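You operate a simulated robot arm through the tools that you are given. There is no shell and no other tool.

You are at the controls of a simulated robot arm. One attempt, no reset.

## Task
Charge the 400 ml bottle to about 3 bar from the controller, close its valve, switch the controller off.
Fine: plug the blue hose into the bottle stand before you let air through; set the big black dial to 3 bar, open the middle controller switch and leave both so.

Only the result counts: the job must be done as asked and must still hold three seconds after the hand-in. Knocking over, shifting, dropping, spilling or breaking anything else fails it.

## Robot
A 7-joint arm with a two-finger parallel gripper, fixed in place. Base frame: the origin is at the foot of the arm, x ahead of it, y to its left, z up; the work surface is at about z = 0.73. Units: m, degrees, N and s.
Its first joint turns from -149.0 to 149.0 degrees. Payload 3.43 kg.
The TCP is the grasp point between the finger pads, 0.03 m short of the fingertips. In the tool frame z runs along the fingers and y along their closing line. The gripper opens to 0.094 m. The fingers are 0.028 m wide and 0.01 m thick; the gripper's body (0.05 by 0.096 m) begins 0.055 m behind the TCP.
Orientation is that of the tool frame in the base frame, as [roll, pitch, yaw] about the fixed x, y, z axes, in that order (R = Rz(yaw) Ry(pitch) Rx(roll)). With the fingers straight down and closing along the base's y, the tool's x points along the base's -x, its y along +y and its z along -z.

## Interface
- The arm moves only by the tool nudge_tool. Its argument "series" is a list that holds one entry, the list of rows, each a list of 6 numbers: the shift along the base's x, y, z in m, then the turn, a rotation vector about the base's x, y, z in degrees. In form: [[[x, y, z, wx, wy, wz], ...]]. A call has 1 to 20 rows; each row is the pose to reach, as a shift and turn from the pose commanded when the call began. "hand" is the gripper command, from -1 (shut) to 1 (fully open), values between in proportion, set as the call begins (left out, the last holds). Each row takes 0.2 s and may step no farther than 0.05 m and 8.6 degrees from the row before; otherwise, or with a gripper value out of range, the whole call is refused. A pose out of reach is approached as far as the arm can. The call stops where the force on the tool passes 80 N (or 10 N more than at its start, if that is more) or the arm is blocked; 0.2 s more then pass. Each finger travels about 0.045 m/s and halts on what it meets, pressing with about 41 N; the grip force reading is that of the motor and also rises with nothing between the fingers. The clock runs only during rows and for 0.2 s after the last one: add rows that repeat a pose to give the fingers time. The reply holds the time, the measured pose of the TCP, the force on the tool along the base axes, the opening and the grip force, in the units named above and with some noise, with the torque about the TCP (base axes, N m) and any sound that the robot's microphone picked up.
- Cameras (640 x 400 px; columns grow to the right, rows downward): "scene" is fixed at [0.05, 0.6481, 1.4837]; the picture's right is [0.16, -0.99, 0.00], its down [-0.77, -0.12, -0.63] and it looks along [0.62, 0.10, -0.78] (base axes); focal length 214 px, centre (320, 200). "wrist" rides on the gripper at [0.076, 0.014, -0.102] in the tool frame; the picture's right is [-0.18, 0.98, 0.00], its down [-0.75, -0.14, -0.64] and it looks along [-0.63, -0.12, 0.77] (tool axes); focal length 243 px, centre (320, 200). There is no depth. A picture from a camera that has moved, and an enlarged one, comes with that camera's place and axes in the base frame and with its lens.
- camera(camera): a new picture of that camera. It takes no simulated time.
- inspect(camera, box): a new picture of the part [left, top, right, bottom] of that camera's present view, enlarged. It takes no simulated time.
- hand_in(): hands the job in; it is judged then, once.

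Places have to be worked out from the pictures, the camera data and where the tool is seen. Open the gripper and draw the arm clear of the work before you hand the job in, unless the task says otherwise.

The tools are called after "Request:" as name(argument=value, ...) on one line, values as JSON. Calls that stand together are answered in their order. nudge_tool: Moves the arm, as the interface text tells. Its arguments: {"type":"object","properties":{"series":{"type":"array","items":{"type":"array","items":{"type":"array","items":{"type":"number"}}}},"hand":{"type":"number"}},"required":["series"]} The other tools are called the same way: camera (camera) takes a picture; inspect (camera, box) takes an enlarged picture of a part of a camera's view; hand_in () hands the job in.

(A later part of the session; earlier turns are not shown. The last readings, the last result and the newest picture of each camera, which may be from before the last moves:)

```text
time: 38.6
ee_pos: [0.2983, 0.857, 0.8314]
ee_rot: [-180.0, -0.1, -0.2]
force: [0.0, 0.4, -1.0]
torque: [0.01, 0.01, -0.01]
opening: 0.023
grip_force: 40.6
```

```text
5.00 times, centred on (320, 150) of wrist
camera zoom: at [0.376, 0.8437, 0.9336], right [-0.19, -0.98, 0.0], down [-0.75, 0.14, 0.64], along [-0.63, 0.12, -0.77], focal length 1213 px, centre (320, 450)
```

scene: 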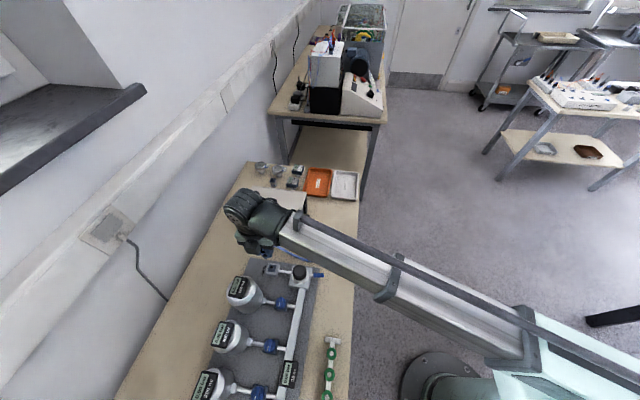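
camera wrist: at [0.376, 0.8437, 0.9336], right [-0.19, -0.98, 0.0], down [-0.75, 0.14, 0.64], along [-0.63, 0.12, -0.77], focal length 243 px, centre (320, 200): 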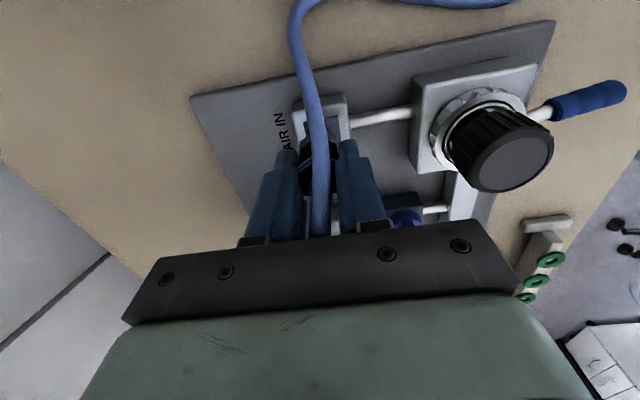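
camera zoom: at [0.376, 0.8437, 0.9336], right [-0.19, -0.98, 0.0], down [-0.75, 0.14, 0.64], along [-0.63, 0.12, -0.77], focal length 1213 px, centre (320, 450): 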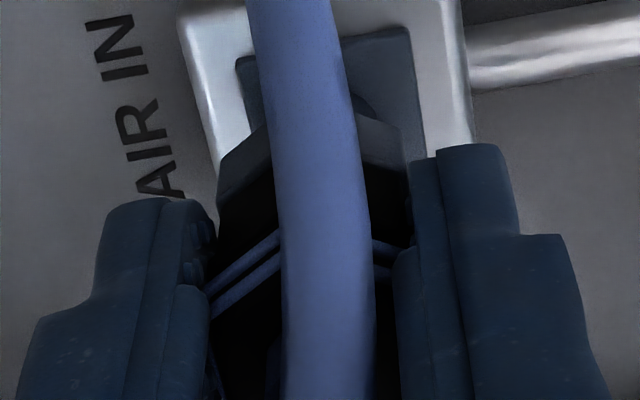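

Aligned in both views: plug bottom is projected right over the stub. I lower it slowly in 3 mm steps.

Request:
nudge_tool(series=[[[0, 0, -0.003, 0, 0, 0], [0, 0, -0.006, 0, 0, 0], [0, 0, -0.009, 0, 0, 0], [0, 0, -0.012, 0, 0, 0], [0, 0, -0.015, 0, 0, 0], [0, 0, -0.018, 0, 0, 0], [0, 0, -0.02, 0, 0, 0]]])

Request:
inspect(camera="scene", box=[250, 240, 300, 280])

Request:
inspect(camera="wrist", box=[270, 110, 370, 190])

```text
time: 40.2
ee_pos: [0.2985, 0.8562, 0.8121]
ee_rot: [-180.0, -0.1, -0.3]
force: [-4.4, -11.3, 27.3]
torque: [-0.43, 0.07, -0.02]
opening: 0.023
grip_force: 41.0
```

```text
10.00 times, centred on (275, 260) of scene
camera zoom: at [0.05, 0.6481, 1.4837], right [0.16, -0.99, 0.0], down [-0.77, -0.12, -0.63], along [0.62, 0.1, -0.78], focal length 2145 px, centre (770, -400)
```

zoom: 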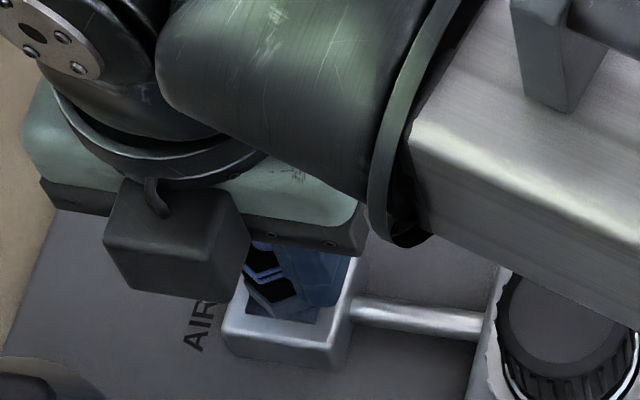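

```text
5.00 times, centred on (320, 150) of wrist
camera zoom: at [0.3754, 0.8412, 0.9159], right [-0.19, -0.98, 0.0], down [-0.75, 0.14, 0.64], along [-0.63, 0.12, -0.77], focal length 1213 px, centre (320, 450)
```

zoom: 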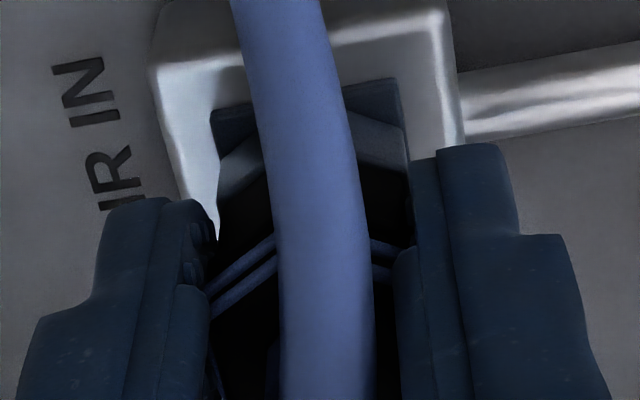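

Contact with 27 N up and a lateral push of (-4, -11) N, at plug bottom ≈0.768; it seems to be seating. I ease 1 mm toward -y and press a little more.

Request:
nudge_tool(series=[[[-0.0003, -0.0007, 0, 0, 0, 0], [-0.0005, -0.0012, 0, 0, 0, 0], [-0.0005, -0.0012, -0.002, 0, 0, 0], [-0.0005, -0.0012, -0.004, 0, 0, 0]]])

```text
time: 41.2
ee_pos: [0.2981, 0.854, 0.8093]
ee_rot: [-179.7, -0.1, -0.3]
force: [2.7, 1.4, 60.4]
torque: [-0.12, -0.13, 0.01]
opening: 0.0234
grip_force: 41.1
```

Lateral load is gone and vertical 60 N at plug bottom ≈0.765. I check pictures.

Request:
inspect(camera="wrist", box=[270, 110, 370, 190])

Request:
inspect(camera="scene", box=[250, 240, 300, 280])

```text
5.00 times, centred on (320, 150) of wrist
camera zoom: at [0.375, 0.8407, 0.9117], right [-0.19, -0.98, -0.01], down [-0.76, 0.14, 0.64], along [-0.63, 0.13, -0.77], focal length 1213 px, centre (320, 450)
```

zoom: 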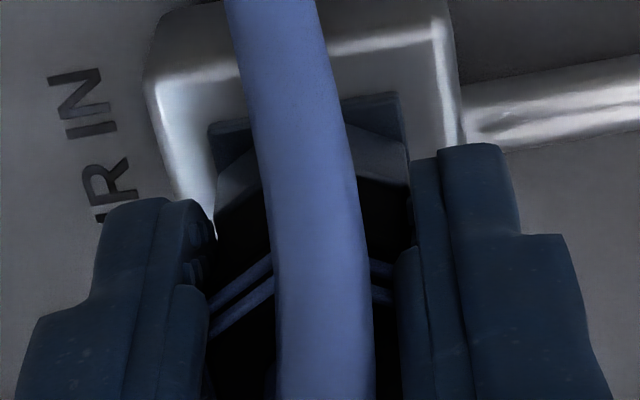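

```text
10.00 times, centred on (275, 260) of scene
camera zoom: at [0.05, 0.6481, 1.4837], right [0.16, -0.99, 0.0], down [-0.77, -0.12, -0.63], along [0.62, 0.1, -0.78], focal length 2145 px, centre (770, -400)
```

zoom: 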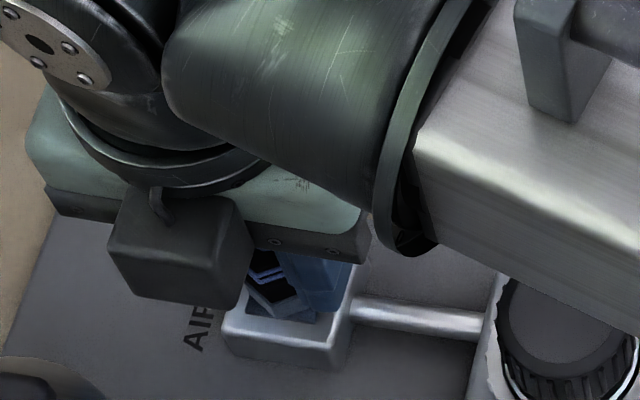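

Request:
nudge_tool(series=[[[0, 0, -0.0005, 0, 0, 0], [0, 0, -0.001, 0, 0, 0], [0, 0, -0.001, 0, 0, 0]]])

```text
time: 42.0
ee_pos: [0.2982, 0.8548, 0.8087]
ee_rot: [-179.7, -0.2, -0.3]
force: [9.6, 8.4, 59.4]
torque: [-0.05, -0.23, 0.0]
opening: 0.0233
grip_force: 41.6
```

The reading stays at 60 N with the plug at the block's face, so it appears fully seated. I open the gripper to let go and look.

Request:
nudge_tool(series=[[[0, 0, 0, 0, 0, 0], [0, 0, 0, 0, 0, 0], [0, 0, 0, 0, 0, 0], [0, 0, 0, 0, 0, 0], [0, 0, 0, 0, 0, 0]]], hand=0.6)

Request:
camera(camera="wrist")

Request:
inspect(camera="wrist", box=[270, 100, 370, 180])

Request:
inspect(camera="scene", box=[250, 240, 300, 280])

```text
time: 43.2
ee_pos: [0.297, 0.8548, 0.8065]
ee_rot: [179.9, -0.1, -0.4]
force: [-0.8, 0.6, 1.3]
torque: [-0.01, 0.03, 0.05]
opening: 0.0754
grip_force: 0.0
```

```text
taken
camera wrist: at [0.3746, 0.8414, 0.9085], right [-0.19, -0.98, 0.0], down [-0.75, 0.14, 0.64], along [-0.63, 0.12, -0.77], focal length 243 px, centre (320, 200)
```

wrist: 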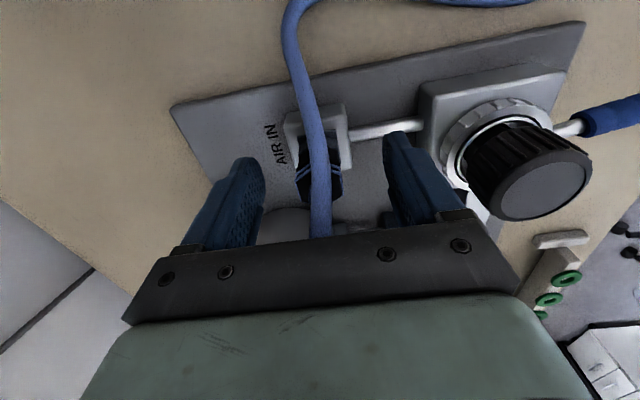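

```text
5.00 times, centred on (320, 140) of wrist
camera zoom: at [0.3746, 0.8414, 0.9085], right [-0.19, -0.98, 0.0], down [-0.75, 0.14, 0.64], along [-0.63, 0.12, -0.77], focal length 1213 px, centre (320, 500)
```

zoom: 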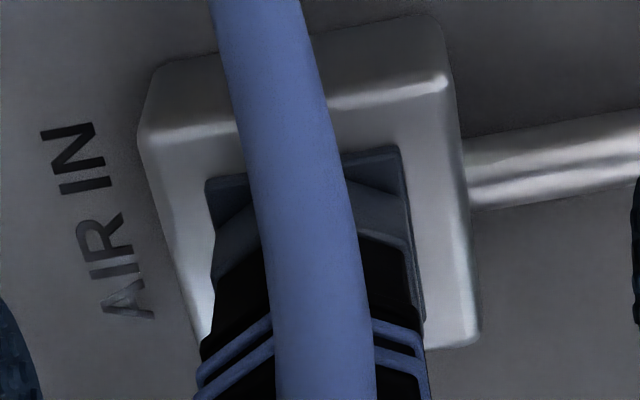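

```text
10.00 times, centred on (275, 260) of scene
camera zoom: at [0.05, 0.6481, 1.4837], right [0.16, -0.99, 0.0], down [-0.77, -0.12, -0.63], along [0.62, 0.1, -0.78], focal length 2145 px, centre (770, -400)
```

zoom: 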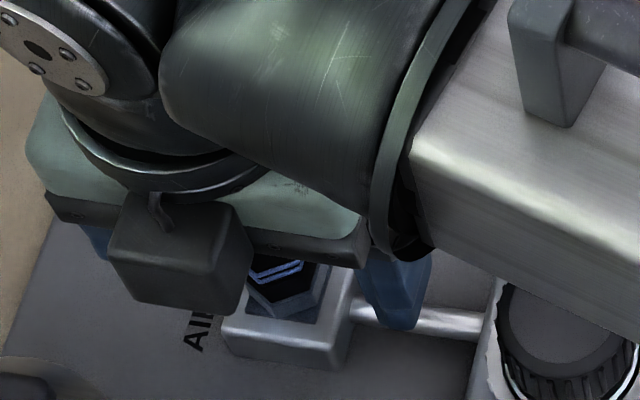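

The plug stands upright in the AIR IN square. I lift straight up with the fingers wide, clear of the hose.

Request:
nudge_tool(series=[[[0, 0, 0.0, 0, 0, 0], [0, 0, 0.0, 0, 0, 0], [0, 0, 0.02, 0, 0, 0], [0, 0, 0.05, 0, 0, 0], [0, 0, 0.085, 0, 0, 0], [0, 0, 0.12, 0, 0, 0], [0, 0, 0.16, 0, 0, 0]]], hand=1)

Request:
camera(camera="wrist")

Request:
inspect(camera="wrist", box=[270, 50, 390, 140])

```text
time: 44.8
ee_pos: [0.2964, 0.8533, 0.9642]
ee_rot: [-179.9, -0.1, -0.4]
force: [0.5, -0.5, 0.1]
torque: [-0.03, -0.01, -0.01]
opening: 0.0942
grip_force: 0.1
```

```text
taken
camera wrist: at [0.3741, 0.8399, 1.0673], right [-0.19, -0.98, 0.0], down [-0.75, 0.14, 0.64], along [-0.63, 0.12, -0.77], focal length 243 px, centre (320, 200)
```

wrist: 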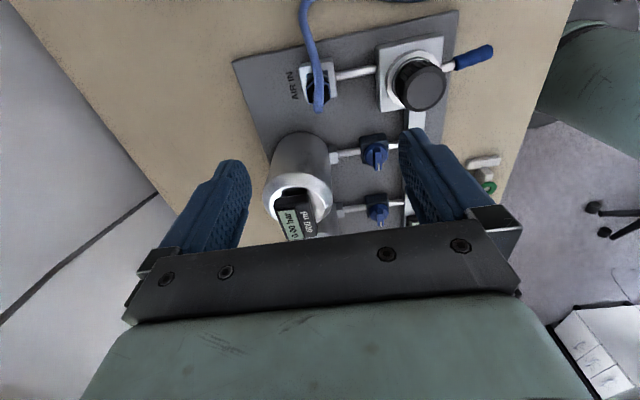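

```text
4.44 times, centred on (330, 95) of wrist
camera zoom: at [0.3741, 0.8399, 1.0673], right [-0.19, -0.98, 0.0], down [-0.75, 0.14, 0.64], along [-0.63, 0.12, -0.77], focal length 1078 px, centre (276, 667)
```

zoom: 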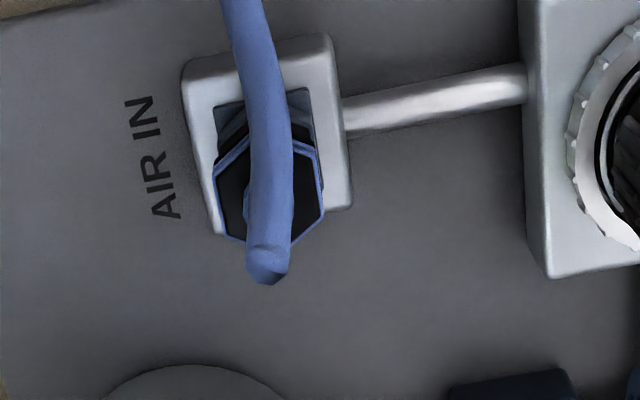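

The plug is seated. The 400 valve triangulates to about (0.085, 0.795, 0.765). I move above it to inspect it before grasping.

Request:
nudge_tool(series=[[[-0.02, -0.03, 0.01, 0, 0, 0], [-0.05, -0.058, 0.01, 0, 0, 0], [-0.09, -0.058, 0.01, 0, 0, 0], [-0.13, -0.058, 0.01, 0, 0, 0], [-0.17, -0.058, 0.01, 0, 0, 0], [-0.21, -0.058, 0.0, 0, 0, 0], [-0.2114, -0.058, -0.02, 0, 0, 0]]])

Request:
camera(camera="wrist")

Request:
inspect(camera="wrist", box=[270, 60, 390, 160])

```text
time: 46.4
ee_pos: [0.0837, 0.7956, 0.946]
ee_rot: [179.9, -0.1, -0.2]
force: [0.1, -0.6, 0.4]
torque: [0.01, 0.02, -0.03]
opening: 0.0939
grip_force: 0.1
```

```text
taken
camera wrist: at [0.1611, 0.7816, 1.0477], right [-0.19, -0.98, 0.0], down [-0.75, 0.14, 0.64], along [-0.63, 0.12, -0.77], focal length 243 px, centre (320, 200)
```

wrist: 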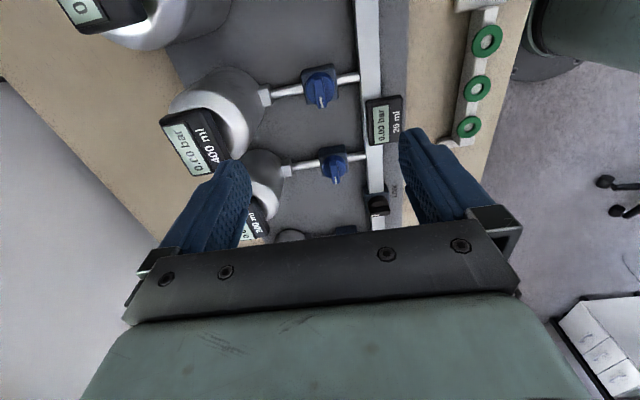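

```text
4.00 times, centred on (330, 110) of wrist
camera zoom: at [0.1611, 0.7816, 1.0477], right [-0.19, -0.98, 0.0], down [-0.75, 0.14, 0.64], along [-0.63, 0.12, -0.77], focal length 970 px, centre (280, 560)
```

zoom: 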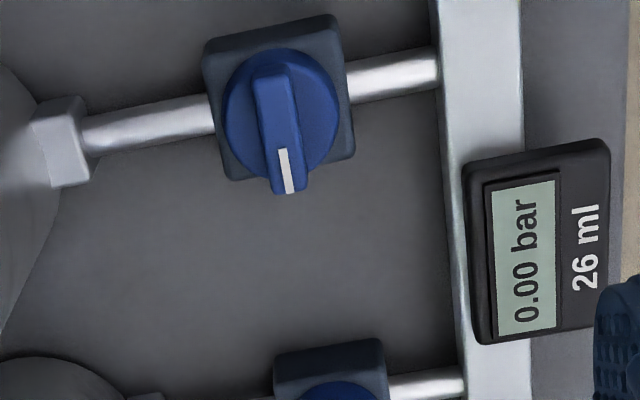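

The 400 valve is a round knob with a 10 mm ridge along x, white pointer to -x (across the pipe: closed). I look from the scene camera to fix its height.

Request:
inspect(camera="scene", box=[245, 325, 305, 370])

Request:
camera(camera="scene")

```text
8.89 times, centred on (275, 348) of scene
camera zoom: at [0.05, 0.6481, 1.4837], right [0.16, -0.99, 0.0], down [-0.77, -0.12, -0.63], along [0.62, 0.1, -0.78], focal length 1906 px, centre (720, -1111)
```

zoom: 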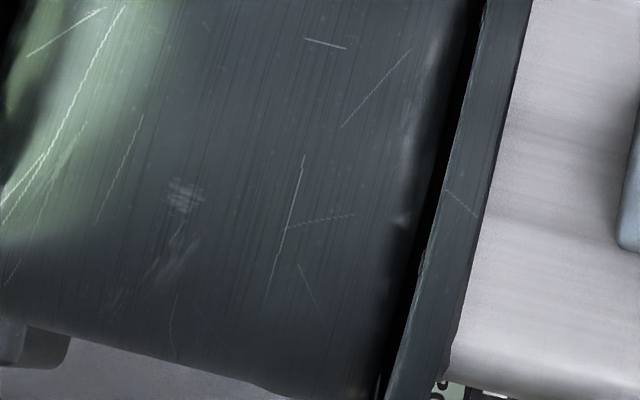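

```text
taken
```

scene: 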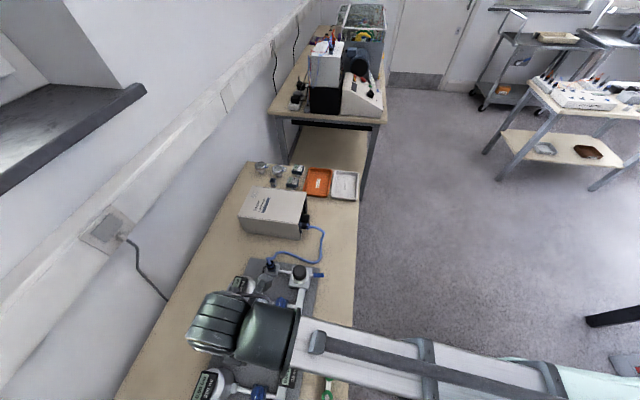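

The arm hides the valve from the scene camera, so I narrow the fingers and lower by 0.1 m, then look again from the wrist to triangulate.

Request:
nudge_tool(series=[[[0.001, -0.0005, -0.03, 0, 0, 0], [0.002, -0.001, -0.06, 0, 0, 0], [0.003, -0.0015, -0.085, 0, 0, 0], [0.003, -0.0015, -0.1, 0, 0, 0], [0.003, -0.0015, -0.1, 0, 0, 0]]], hand=-0.15)

Request:
camera(camera="wrist")

Request:
inspect(camera="wrist", box=[270, 90, 390, 190])

```text
time: 47.6
ee_pos: [0.0897, 0.7928, 0.8456]
ee_rot: [180.0, 0.0, -0.4]
force: [-0.2, 0.9, 0.1]
torque: [-0.04, 0.04, 0.04]
opening: 0.0402
grip_force: 0.0
```

```text
taken
camera wrist: at [0.1675, 0.7796, 0.9482], right [-0.19, -0.98, 0.0], down [-0.75, 0.14, 0.64], along [-0.63, 0.12, -0.77], focal length 243 px, centre (320, 200)
```

wrist: 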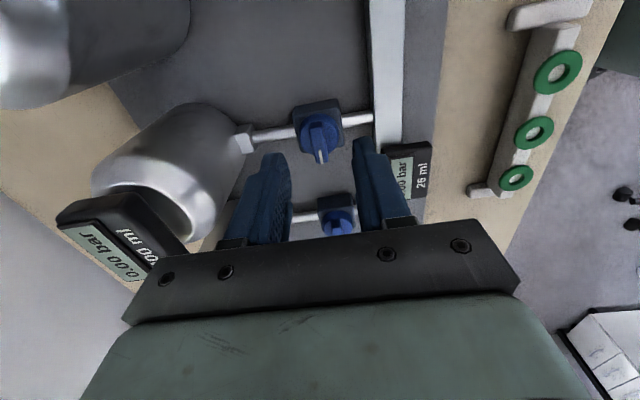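

```text
4.00 times, centred on (330, 140) of wrist
camera zoom: at [0.1675, 0.7796, 0.9482], right [-0.19, -0.98, 0.0], down [-0.75, 0.14, 0.64], along [-0.63, 0.12, -0.77], focal length 970 px, centre (280, 440)
```

zoom: 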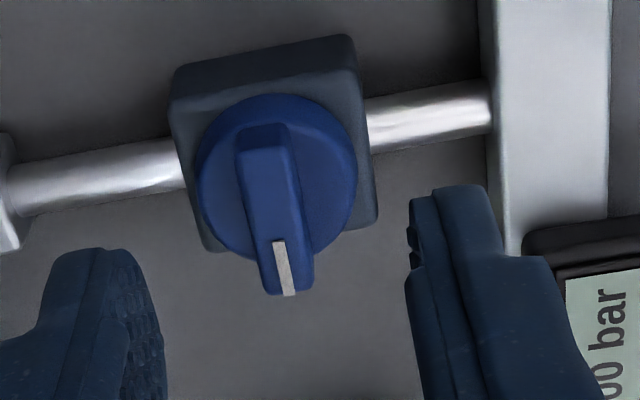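

Ridge top is about z=0.793 with its centre near x≈0.091, y≈0.794. I shift 2 mm in +x, descend to put the fingertips beside the ridge at z≈0.785, and close.

Request:
nudge_tool(series=[[[0.002, 0, -0.01, 0, 0, 0], [0.002, 0, -0.02, 0, 0, 0], [0.002, 0, -0.027, 0, 0, 0], [0.002, 0, -0.031, 0, 0, 0], [0.002, 0, -0.031, 0, 0, 0]]])

Request:
inspect(camera="wrist", box=[260, 110, 380, 210])

```text
time: 48.8
ee_pos: [0.0904, 0.795, 0.8142]
ee_rot: [180.0, -0.2, -0.3]
force: [0.1, -0.1, -0.9]
torque: [-0.01, 0.01, 0.01]
opening: 0.0399
grip_force: 0.1
```

```text
4.00 times, centred on (320, 160) of wrist
camera zoom: at [0.1687, 0.781, 0.9164], right [-0.19, -0.98, 0.0], down [-0.75, 0.14, 0.64], along [-0.63, 0.12, -0.77], focal length 970 px, centre (320, 360)
```

zoom: 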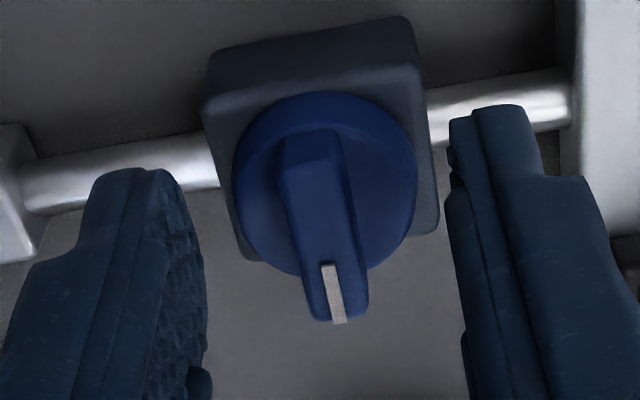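

Well centred on the ridge. I close the fingers on it.

Request:
nudge_tool(series=[[[0, 0, 0, 0, 0, 0], [0, 0, 0, 0, 0, 0], [0, 0, 0, 0, 0, 0], [0, 0, 0, 0, 0, 0]]], hand=-1)

Request:
inspect(camera="wrist", box=[260, 110, 380, 210])

```text
time: 49.8
ee_pos: [0.0913, 0.7949, 0.8137]
ee_rot: [-179.9, -0.1, -0.2]
force: [-0.3, 3.2, 0.3]
torque: [0.1, -0.07, 0.01]
opening: 0.0101
grip_force: 43.8
```

```text
4.00 times, centred on (320, 160) of wrist
camera zoom: at [0.1687, 0.7813, 0.9165], right [-0.19, -0.98, 0.0], down [-0.75, 0.14, 0.64], along [-0.63, 0.12, -0.77], focal length 970 px, centre (320, 360)
```

zoom: 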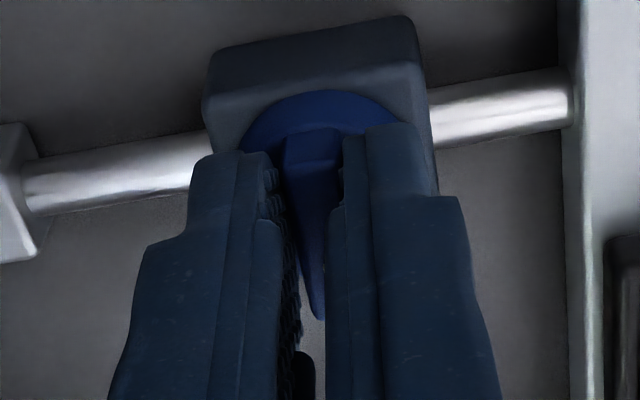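

Gripped the ridge at 10 mm. I try a small turn of -16° (clockwise from above) and watch the torque.

Request:
nudge_tool(series=[[[0, 0, 0, 0, 0, -4], [0, 0, 0, 0, 0, -8], [0, 0, 0, 0, 0, -12], [0, 0, 0, 0, 0, -16]]])

Request:
inspect(camera="wrist", box=[260, 90, 380, 190])

```text
time: 50.8
ee_pos: [0.0897, 0.7923, 0.8141]
ee_rot: [179.8, -0.1, -16.3]
force: [1.3, -20.0, -11.0]
torque: [-0.19, 0.89, 0.12]
opening: 0.0097
grip_force: 43.4
```

```text
4.00 times, centred on (320, 140) of wrist
camera zoom: at [0.1616, 0.7599, 0.9167], right [-0.45, -0.89, 0.0], down [-0.68, 0.35, 0.64], along [-0.57, 0.29, -0.77], focal length 970 px, centre (320, 440)
```

zoom: 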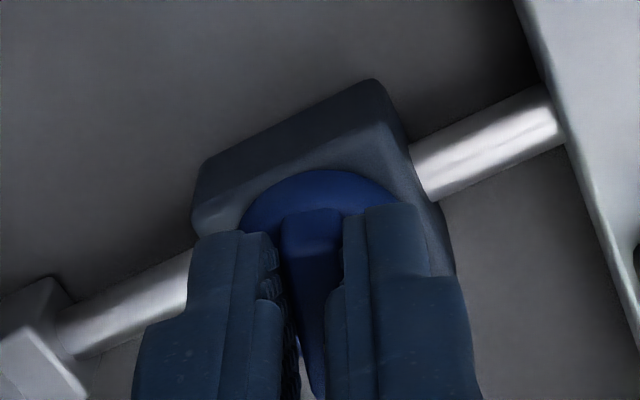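

The knob turned along (torque about z only 0.12), but there is a 20 N side load; I shift slightly with it (-2 mm y) and re-read.

Request:
nudge_tool(series=[[[0, -0.001, 0, 0, 0, 0], [0, -0.002, 0, 0, 0, 0]]])

```text
time: 51.4
ee_pos: [0.0921, 0.7936, 0.8134]
ee_rot: [180.0, -0.2, -16.3]
force: [-3.8, -15.2, -17.2]
torque: [-0.59, -0.45, 0.1]
opening: 0.0101
grip_force: 42.9
```

Request:
nudge_tool(series=[[[0, 0, 0, 0, 0, -5], [0, 0, 0, 0, 0, -10], [0, 0, 0, 0, 0, -15], [0, 0, 0, 0, 0, -20], [0, 0, 0, 0, 0, -25], [0, 0, 0, 0, 0, -30]]])

Request:
inspect(camera="wrist", box=[260, 90, 380, 190])

```text
time: 52.8
ee_pos: [0.0896, 0.7913, 0.8154]
ee_rot: [179.6, -0.3, -46.3]
force: [-14.9, -36.0, -23.7]
torque: [-0.31, 0.88, 0.25]
opening: 0.0101
grip_force: 43.5
```

```text
4.00 times, centred on (320, 140) of wrist
camera zoom: at [0.1334, 0.7282, 0.9173], right [-0.84, -0.55, 0.01], down [-0.42, 0.65, 0.64], along [-0.35, 0.53, -0.77], focal length 970 px, centre (320, 440)
```

zoom: 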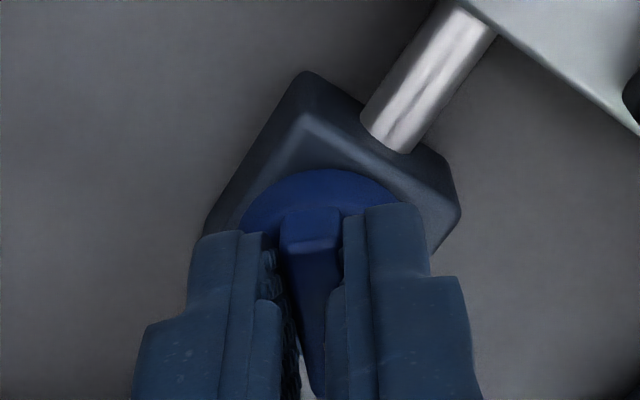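

The knob follows; the growing side load implies its axis lies ~6 mm to -x of my TCP. I correct along the arc first without turning, to check that the load falls.

Request:
nudge_tool(series=[[[-0.001, -0.0015, 0, 0, 0, 0], [-0.0019, -0.0028, 0, 0, 0, 0], [-0.0019, -0.0028, 0, 0, 0, 0]]])

```text
time: 53.6
ee_pos: [0.0896, 0.7894, 0.8146]
ee_rot: [180.0, -0.3, -46.2]
force: [-13.3, -12.1, -13.9]
torque: [-1.28, -0.58, 0.1]
opening: 0.0096
grip_force: 43.8
```

Side load fell to about 13 N. I continue the turn to -90° following that arc.

Request:
nudge_tool(series=[[[-0.0015, -0.0018, 0, 0, 0, -5], [-0.0021, -0.002, 0, 0, 0, -11], [-0.0028, -0.0023, 0, 0, 0, -17], [-0.0036, -0.0026, 0, 0, 0, -23], [-0.0044, -0.0029, 0, 0, 0, -29], [-0.0051, -0.0031, 0, 0, 0, -35], [-0.0057, -0.0032, 0, 0, 0, -40], [-0.0062, -0.0033, 0, 0, 0, -43.8]]])

Request:
camera(camera="wrist")

Request:
inspect(camera="wrist", box=[260, 90, 380, 190])

```text
time: 55.4
ee_pos: [0.0854, 0.7892, 0.8139]
ee_rot: [-179.6, 0.2, -90.3]
force: [30.9, 30.2, 16.4]
torque: [0.43, -0.79, -0.02]
opening: 0.0096
grip_force: 43.5
```

```text
taken
camera wrist: at [0.0714, 0.7132, 0.9161], right [-0.98, 0.19, -0.01], down [0.14, 0.75, 0.65], along [0.13, 0.63, -0.76], focal length 243 px, centre (320, 200)
```

wrist: 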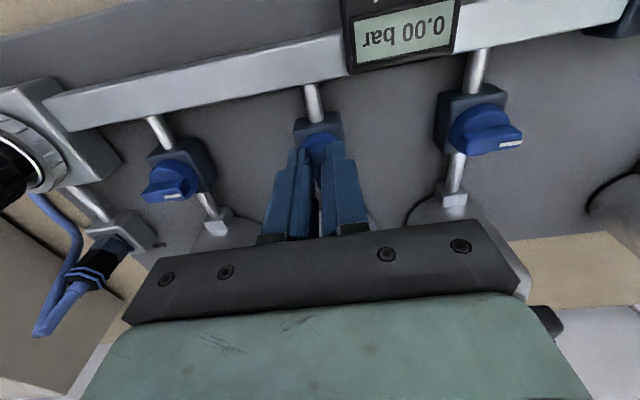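

```text
4.00 times, centred on (320, 140) of wrist
camera zoom: at [0.0714, 0.7132, 0.9161], right [-0.98, 0.19, -0.01], down [0.14, 0.75, 0.65], along [0.13, 0.63, -0.76], focal length 970 px, centre (320, 440)
```

zoom: 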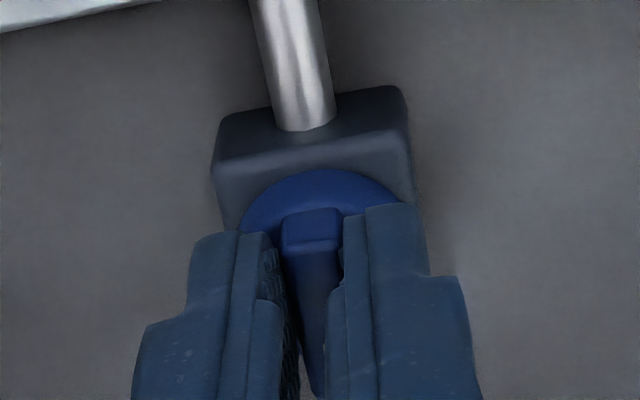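

The ridge is now along the pipe (open). Side load swung to +30 N, so I ease back 2 mm in +x, +y, then release.

Request:
nudge_tool(series=[[[0.001, 0.001, 0, 0, 0, 0], [0.0025, 0.0025, 0, 0, 0, 0], [0.0025, 0.0025, 0, 0, 0, 0]]])

Request:
nudge_tool(series=[[[0, 0, 0, 0, 0, 0], [0, 0, 0, 0, 0, 0], [0, 0, 0.0, 0, 0, 0], [0, 0, 0.01, 0, 0, 0], [0, 0, 0.03, 0, 0, 0], [0, 0, 0.06, 0, 0, 0], [0, 0, 0.1, 0, 0, 0], [0, 0, 0.14, 0, 0, 0]]], hand=-0.15)

Request:
camera(camera="wrist")

Request:
inspect(camera="wrist", box=[260, 40, 380, 140])

```text
time: 56.2
ee_pos: [0.0851, 0.7903, 0.8146]
ee_rot: [-179.9, 0.0, -90.1]
force: [17.2, 12.4, 3.5]
torque: [1.63, -0.49, -0.05]
opening: 0.01
grip_force: 43.0
```

```text
time: 58.0
ee_pos: [0.086, 0.7911, 0.9561]
ee_rot: [180.0, -0.1, -90.2]
force: [-0.7, 1.0, -0.2]
torque: [-0.04, 0.01, -0.02]
opening: 0.0401
grip_force: 0.1
```

```text
taken
camera wrist: at [0.0737, 0.7168, 1.059], right [-0.98, 0.19, 0.0], down [0.14, 0.76, 0.64], along [0.12, 0.63, -0.77], focal length 243 px, centre (320, 200)
```

wrist: 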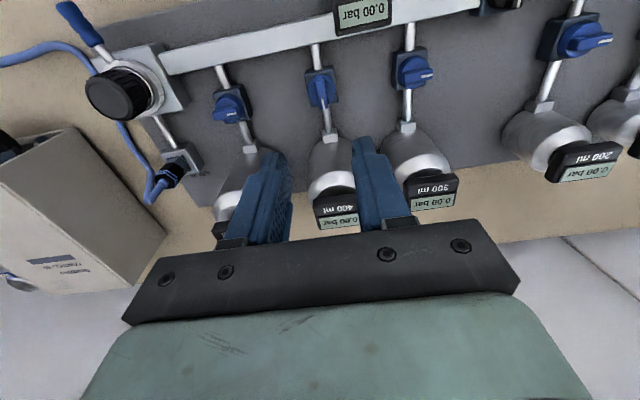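

```text
4.00 times, centred on (320, 90) of wrist
camera zoom: at [0.0737, 0.7168, 1.059], right [-0.98, 0.19, 0.0], down [0.14, 0.76, 0.64], along [0.12, 0.63, -0.77], focal length 970 px, centre (320, 640)
```

zoom: 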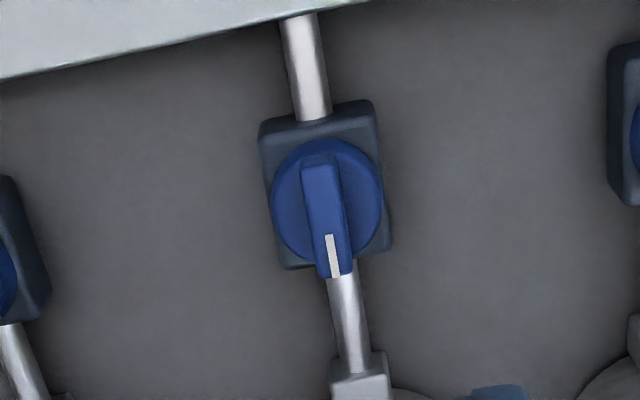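

The 400 ml valve now points along its pipe (open); all gauges still read 0.00. Now I rise and go over to the controller, unwinding the yaw back to 90 so that the camera ends above the tool.

Request:
nudge_tool(series=[[[0.0, -0.005, 0.03, 0, 0, -8.2], [0.01, -0.015, 0.06, 0, 0, -16.4], [0.03, -0.03, 0.09, 0, 0, -24.6], [0.05, -0.045, 0.11, 0, 0, -32.8], [0.07, -0.06, 0.12, 0, 0, -41], [0.09, -0.075, 0.12, 0, 0, -49.2], [0.11, -0.09, 0.12, 0, 0, -57.4], [0.13, -0.105, 0.12, 0, 0, -65.6], [0.15, -0.12, 0.12, 0, 0, -73.8], [0.17, -0.135, 0.12, 0, 0, -82], [0.19, -0.15, 0.12, 0, 0, -90.2], [0.21, -0.165, 0.12, 0, 0, -98.4], [0.23, -0.18, 0.12, 0, 0, -106.6], [0.25, -0.195, 0.12, 0, 0, -114.8], [0.27, -0.21, 0.12, 0, 0, -123], [0.29, -0.225, 0.12, 0, 0, -131.2], [0.31, -0.24, 0.12, 0, 0, -139.4], [0.33, -0.255, 0.12, 0, 0, -147.6], [0.35, -0.27, 0.12, 0, 0, -155.8], [0.37, -0.285, 0.12, 0, 0, -164]]], hand=-1)

```text
time: 62.2
ee_pos: [0.4562, 0.5031, 1.0751]
ee_rot: [-180.0, 0.0, 105.8]
force: [0.8, -0.3, -0.7]
torque: [0.0, -0.01, 0.02]
opening: 0.0001
grip_force: 32.7
```

Request:
nudge_tool(series=[[[0.03, 0, 0, 0, 0, -8], [0.06, 0, 0, 0, 0, -15.8]]])

Request:
nudge_tool(series=[[[0, 0, -0.01, 8, 0, 0], [0, 0, -0.025, 16, 0, 0], [0, 0, -0.04, 24, 0, 0], [0, 0, -0.055, 32, 0, 0], [0, 0, -0.07, 40, 0, 0], [0, 0.005, -0.085, 48, 0, 0], [0, 0.01, -0.1, 56, 0, 0], [0, 0.02, -0.12, 64, 0, 0], [0, 0.03, -0.14, 72, 0, 0]]])

Request:
camera(camera="wrist")

Request:
inspect(camera="wrist", box=[250, 40, 410, 160])

```text
time: 62.8
ee_pos: [0.5153, 0.5056, 1.0749]
ee_rot: [179.9, -0.1, 90.0]
force: [-0.1, 0.2, -0.6]
torque: [0.0, -0.01, 0.0]
opening: 0.0
grip_force: 33.4
```

```text
time: 64.8
ee_pos: [0.5156, 0.5334, 0.9342]
ee_rot: [179.3, -72.2, 90.6]
force: [-0.2, -0.2, -0.1]
torque: [-0.04, 0.01, 0.0]
opening: 0.0
grip_force: 32.9
```

```text
taken
camera wrist: at [0.5307, 0.4617, 1.0376], right [0.98, -0.06, -0.17], down [-0.14, -0.84, -0.52], along [-0.11, 0.54, -0.84], focal length 243 px, centre (320, 200)
```

wrist: 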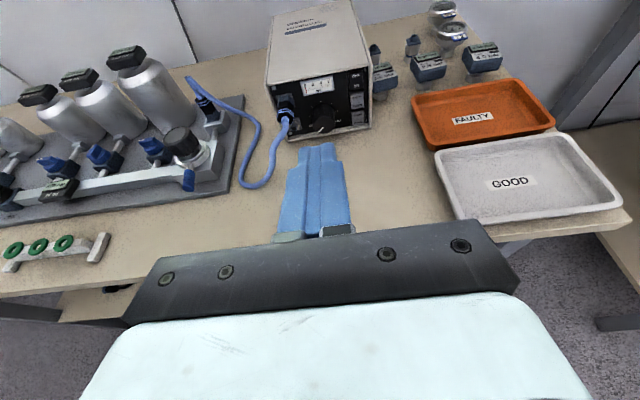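

```text
3.33 times, centred on (330, 100) of wrist
camera zoom: at [0.5307, 0.4617, 1.0376], right [0.98, -0.06, -0.17], down [-0.14, -0.84, -0.52], along [-0.11, 0.54, -0.84], focal length 809 px, centre (287, 533)
```

zoom: 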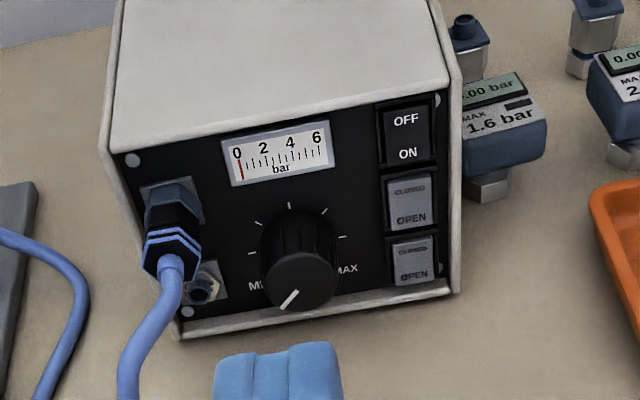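

Request:
inspect(camera="wrist", box=[335, 60, 385, 135])

Request:
inspect(camera="wrist", box=[280, 70, 350, 140])

```text
5.33 times, centred on (360, 98) of wrist
camera zoom: at [0.5307, 0.4617, 1.0376], right [0.98, -0.06, -0.17], down [-0.14, -0.84, -0.52], along [-0.11, 0.54, -0.84], focal length 1294 px, centre (107, 747)
```

zoom: 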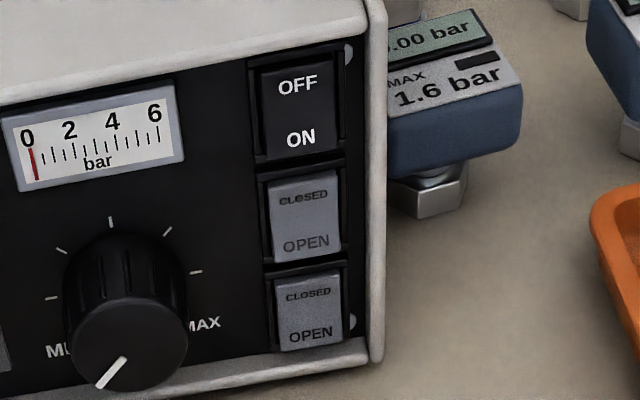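

```text
5.71 times, centred on (315, 105) of wrist
camera zoom: at [0.5307, 0.4617, 1.0376], right [0.98, -0.06, -0.17], down [-0.14, -0.84, -0.52], along [-0.11, 0.54, -0.84], focal length 1386 px, centre (349, 743)
```

zoom: 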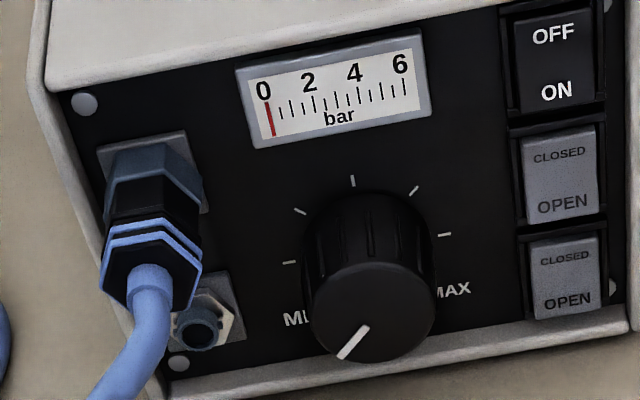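

All three paddles have their tops pressed in (OFF, CLOSED, CLOSED); "ON" is at about (0.5655, 0.787, 0.823) and the middle "OPEN" at (0.5655, 0.786, 0.790). With fingers shut I move in front of the power switch's lower half.

Request:
nudge_tool(series=[[[0.012, 0.03, -0.022, 0, 0, 0], [0.025, 0.065, -0.045, 0, 0, 0], [0.037, 0.1, -0.07, 0, 0, 0], [0.05, 0.135, -0.095, 0, 0, 0], [0.05, 0.165, -0.111, 0, 0, 0], [0.05, 0.18, -0.111, 0, 0, 0]]])

Request:
camera(camera="wrist")

Request:
inspect(camera="wrist", box=[260, 60, 400, 200])

```text
time: 66.2
ee_pos: [0.5659, 0.7171, 0.8265]
ee_rot: [179.7, -72.1, 90.4]
force: [-0.7, -0.2, 0.7]
torque: [0.0, 0.05, -0.01]
opening: 0.0
grip_force: 32.7
```

```text
taken
camera wrist: at [0.5821, 0.6434, 0.9299], right [0.98, -0.06, -0.17], down [-0.14, -0.84, -0.52], along [-0.12, 0.54, -0.84], focal length 243 px, centre (320, 200)
```

wrist: 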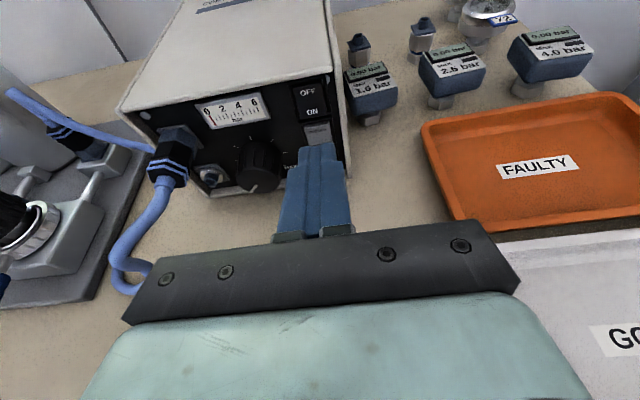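

```text
2.86 times, centred on (330, 130) of wrist
camera zoom: at [0.5821, 0.6434, 0.9299], right [0.98, -0.06, -0.17], down [-0.14, -0.84, -0.52], along [-0.12, 0.54, -0.84], focal length 693 px, centre (291, 400)
```

zoom: 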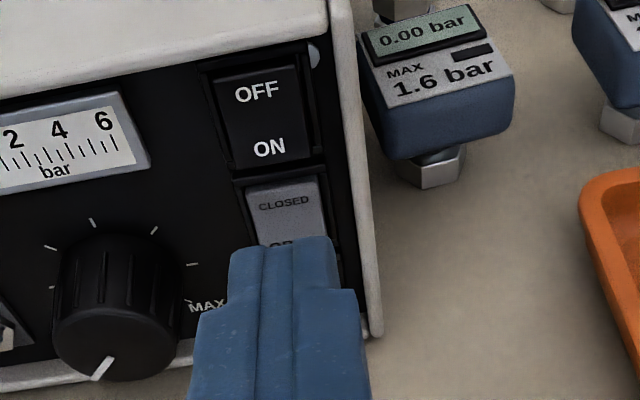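

The position checks out (ON at (0.566, 0.787, 0.822)). I advance along +y to just short of contact, then in small steps.

Request:
nudge_tool(series=[[[0, 0.01, 0, 0, 0, 0], [0, 0.02, 0, 0, 0, 0], [0, 0.028, 0, 0, 0, 0], [0, 0.032, 0, 0, 0, 0], [0, 0.034, 0, 0, 0, 0]]])

Request:
inspect(camera="wrist", box=[260, 60, 400, 200])

```text
time: 67.4
ee_pos: [0.5659, 0.7493, 0.8235]
ee_rot: [179.7, -72.0, 90.4]
force: [0.0, -0.3, -0.5]
torque: [0.02, 0.0, -0.01]
opening: 0.0
grip_force: 32.4
```

```text
2.86 times, centred on (330, 130) of wrist
camera zoom: at [0.5811, 0.6759, 0.9268], right [0.98, -0.06, -0.17], down [-0.14, -0.84, -0.52], along [-0.12, 0.54, -0.84], focal length 693 px, centre (291, 400)
```

zoom: 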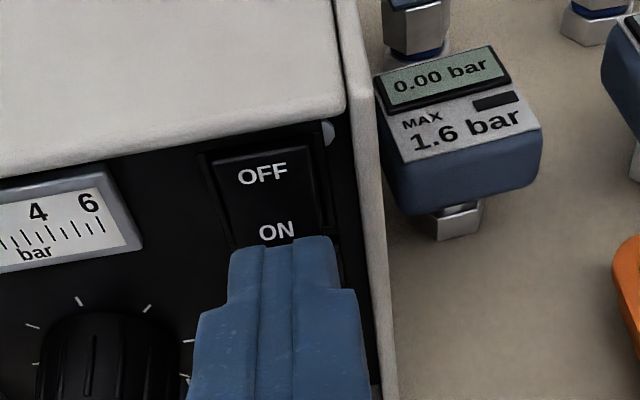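

Request:
nudge_tool(series=[[[0, 0.002, 0, 0, 0, 0], [0, 0.004, 0, 0, 0, 0], [0, 0.006, 0, 0, 0, 0]]])

Request:
inspect(camera="wrist", box=[260, 60, 400, 200])

```text
time: 68.2
ee_pos: [0.5661, 0.7555, 0.8242]
ee_rot: [179.6, -72.1, 90.4]
force: [-0.2, -3.0, 0.2]
torque: [0.02, 0.04, 0.01]
opening: 0.0002
grip_force: 33.2
```

```text
2.86 times, centred on (330, 130) of wrist
camera zoom: at [0.5813, 0.6816, 0.927], right [0.98, -0.06, -0.17], down [-0.14, -0.84, -0.52], along [-0.12, 0.54, -0.84], focal length 693 px, centre (291, 400)
```

zoom: 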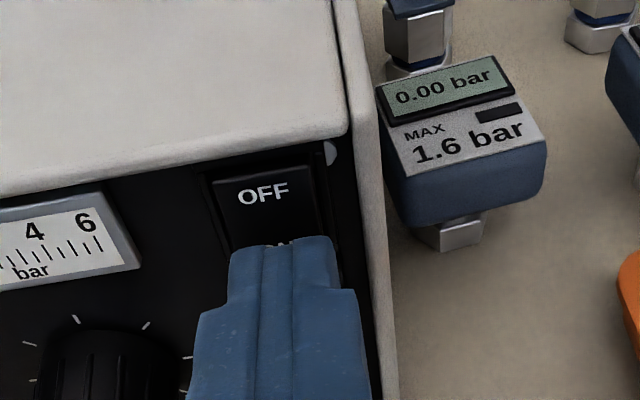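

Light contact (3 N). I push on in 1.5 mm steps to flip the paddle.

Request:
nudge_tool(series=[[[0, 0.0015, 0, 0, 0, 0], [0, 0.003, 0, 0, 0, 0], [0, 0.004, 0, 0, 0, 0]]])

Request:
inspect(camera="wrist", box=[260, 60, 400, 200])

```text
time: 69.0
ee_pos: [0.5678, 0.7565, 0.824]
ee_rot: [179.4, -72.3, 90.4]
force: [12.3, -37.5, 2.9]
torque: [0.27, -0.2, -0.29]
opening: 0.0
grip_force: 32.4
```

```text
2.86 times, centred on (330, 130) of wrist
camera zoom: at [0.5829, 0.6835, 0.9276], right [0.98, -0.06, -0.17], down [-0.14, -0.84, -0.52], along [-0.11, 0.54, -0.84], focal length 693 px, centre (291, 400)
```

zoom: 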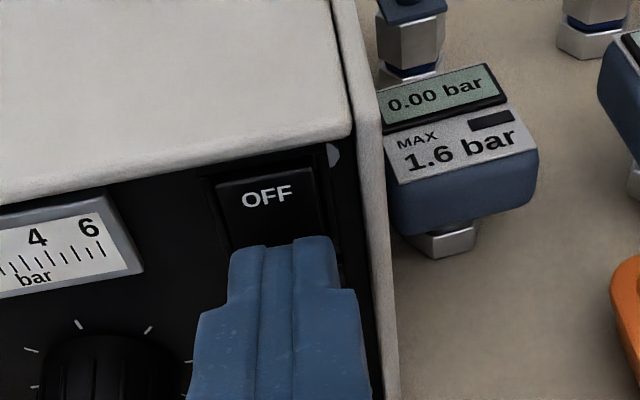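

Force is now 37 N with little travel, so I back off and look at the paddle.

Request:
nudge_tool(series=[[[0, -0.01, 0, 0, 0, 0], [0, -0.025, 0, 0, 0, 0], [0, -0.04, 0, 0, 0, 0]]])

Request:
inspect(camera="wrist", box=[240, 60, 380, 200])

```text
time: 69.8
ee_pos: [0.5651, 0.7188, 0.8242]
ee_rot: [179.7, -72.1, 90.4]
force: [0.8, 0.6, -0.5]
torque: [0.0, 0.01, 0.0]
opening: 0.0
grip_force: 32.8
```

```text
2.86 times, centred on (310, 130) of wrist
camera zoom: at [0.5808, 0.6463, 0.9286], right [0.98, -0.05, -0.17], down [-0.14, -0.84, -0.52], along [-0.12, 0.54, -0.84], focal length 693 px, centre (349, 400)
```

zoom: 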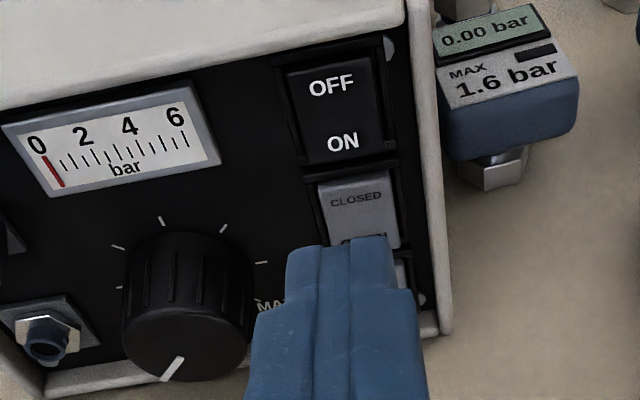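

The paddle hasn't flipped: the two shut fingers are as wide as the paddle and contact was high near its pivot. I'll use a single finger: open to 50 mm, shift +30 mm in x so the left finger faces the paddle, and go 6 mm lower.

Request:
nudge_tool(series=[[[0.01, 0, -0.002, 0, 0, 0], [0.02, 0, -0.004, 0, 0, 0], [0.03, 0, -0.006, 0, 0, 0], [0.03, 0.01, -0.006, 0, 0, 0], [0.03, 0.02, -0.006, 0, 0, 0]]], hand=0.064)

Request:
camera(camera="wrist")

Request:
inspect(camera="wrist", box=[200, 60, 340, 200])

```text
time: 71.0
ee_pos: [0.5939, 0.737, 0.8189]
ee_rot: [179.6, -72.2, 90.4]
force: [-0.2, -0.4, 0.0]
torque: [0.01, -0.01, 0.01]
opening: 0.0499
grip_force: 0.0
```

```text
taken
camera wrist: at [0.6107, 0.665, 0.9223], right [0.98, -0.06, -0.17], down [-0.14, -0.84, -0.52], along [-0.12, 0.54, -0.84], focal length 243 px, centre (320, 200)
```

wrist: 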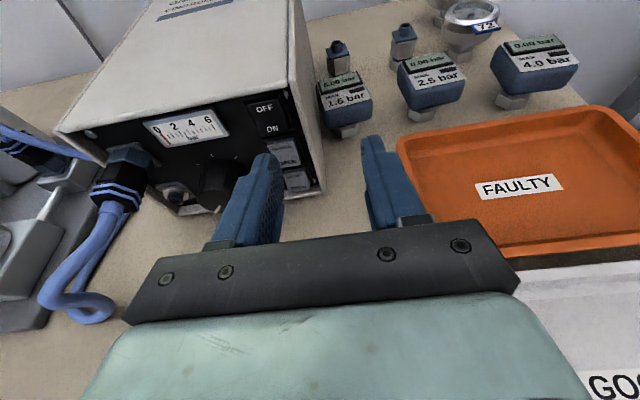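

```text
2.86 times, centred on (270, 130) of wrist
camera zoom: at [0.6107, 0.665, 0.9223], right [0.98, -0.06, -0.17], down [-0.14, -0.84, -0.52], along [-0.12, 0.54, -0.84], focal length 693 px, centre (463, 400)
```

zoom: 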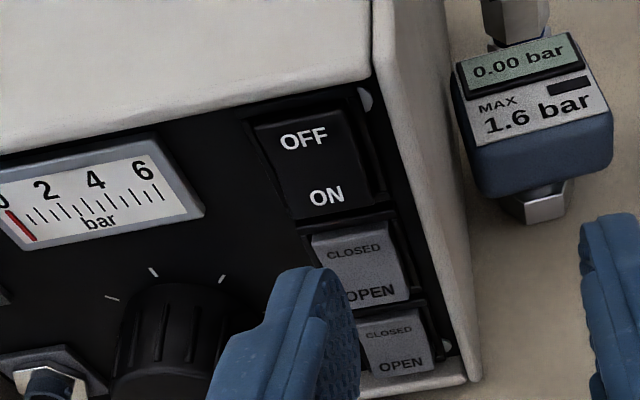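

The left finger is nearly in front of "ON"; I shift 3 mm in +x, advance, and then press in small steps.

Request:
nudge_tool(series=[[[0.003, 0.006, 0, 0, 0, 0], [0.003, 0.012, 0, 0, 0, 0], [0.003, 0.015, 0, 0, 0, 0], [0.003, 0.017, 0, 0, 0, 0]]])

Request:
inspect(camera="wrist", box=[200, 60, 340, 200])

```text
time: 72.0
ee_pos: [0.5973, 0.7565, 0.8194]
ee_rot: [179.6, -72.1, 90.5]
force: [0.3, 0.2, 0.2]
torque: [0.03, -0.04, 0.02]
opening: 0.0502
grip_force: 0.1
```

```text
2.86 times, centred on (270, 130) of wrist
camera zoom: at [0.6141, 0.6828, 0.9215], right [0.98, -0.06, -0.17], down [-0.14, -0.84, -0.52], along [-0.12, 0.54, -0.84], focal length 693 px, centre (463, 400)
```

zoom: 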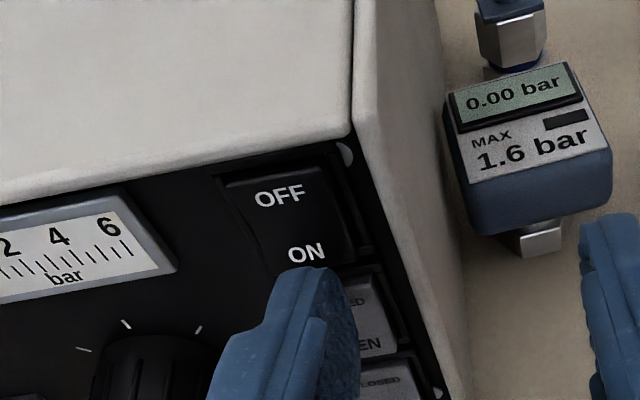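

Request:
nudge_tool(series=[[[0, 0.002, 0, 0, 0, 0], [0, 0.004, 0, 0, 0, 0], [0, 0.005, 0, 0, 0, 0]]])

Request:
inspect(camera="wrist", box=[200, 60, 340, 200])

```text
time: 72.8
ee_pos: [0.6004, 0.7592, 0.8177]
ee_rot: [179.3, -72.0, 90.6]
force: [5.8, -20.4, -6.2]
torque: [-0.21, 0.05, 0.37]
opening: 0.0473
grip_force: 0.0
heard: click
```

```text
2.86 times, centred on (270, 130) of wrist
camera zoom: at [0.6156, 0.6864, 0.9215], right [0.98, -0.06, -0.17], down [-0.14, -0.84, -0.52], along [-0.11, 0.54, -0.84], focal length 693 px, centre (463, 400)
```

zoom: 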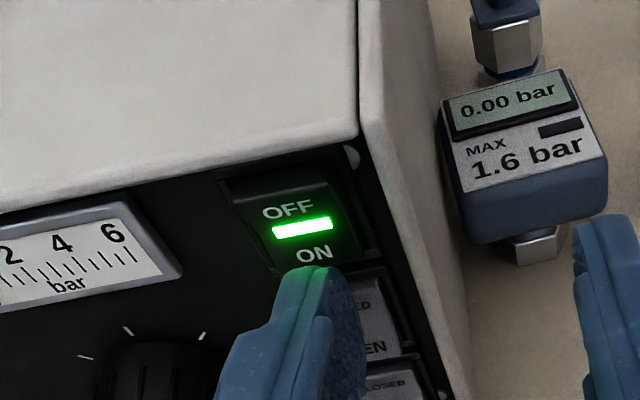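

A click, and the green lamp is lit: the controller is on. I back off.

Request:
nudge_tool(series=[[[0, -0.01, 0, 0, 0, 0], [0, -0.03, 0, 0, 0, 0], [0, -0.06, 0.02, 0, 0, 0], [-0.03, -0.1, 0.04, 0, 0, 0], [-0.06, -0.12, 0.05, 0, 0, 0]]])

Request:
camera(camera="wrist")

Request:
inspect(camera="wrist", box=[230, 40, 390, 160])

```text
refused: row 4 steps farther than a row can; nothing moved
```

```text
taken
camera wrist: at [0.6156, 0.6864, 0.9215], right [0.98, -0.06, -0.17], down [-0.14, -0.84, -0.52], along [-0.11, 0.54, -0.84], focal length 243 px, centre (320, 200)
```

wrist: 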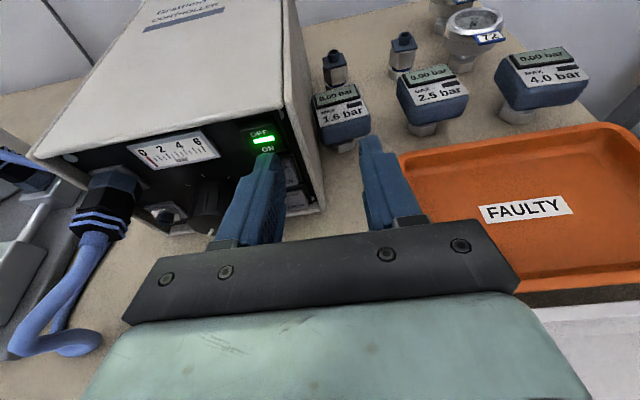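

```text
3.33 times, centred on (310, 100) of wrist
camera zoom: at [0.6156, 0.6864, 0.9215], right [0.98, -0.06, -0.17], down [-0.14, -0.84, -0.52], along [-0.11, 0.54, -0.84], focal length 809 px, centre (353, 533)
```

zoom: 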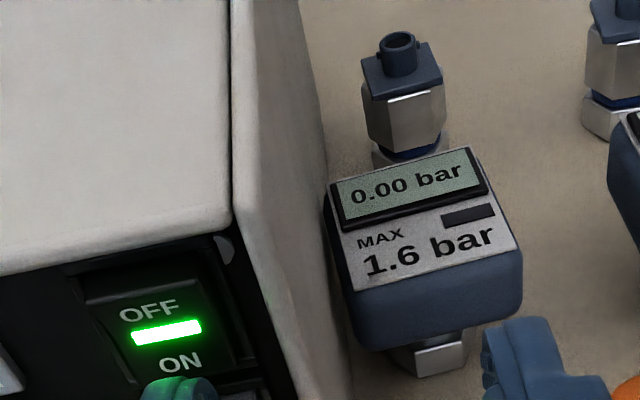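

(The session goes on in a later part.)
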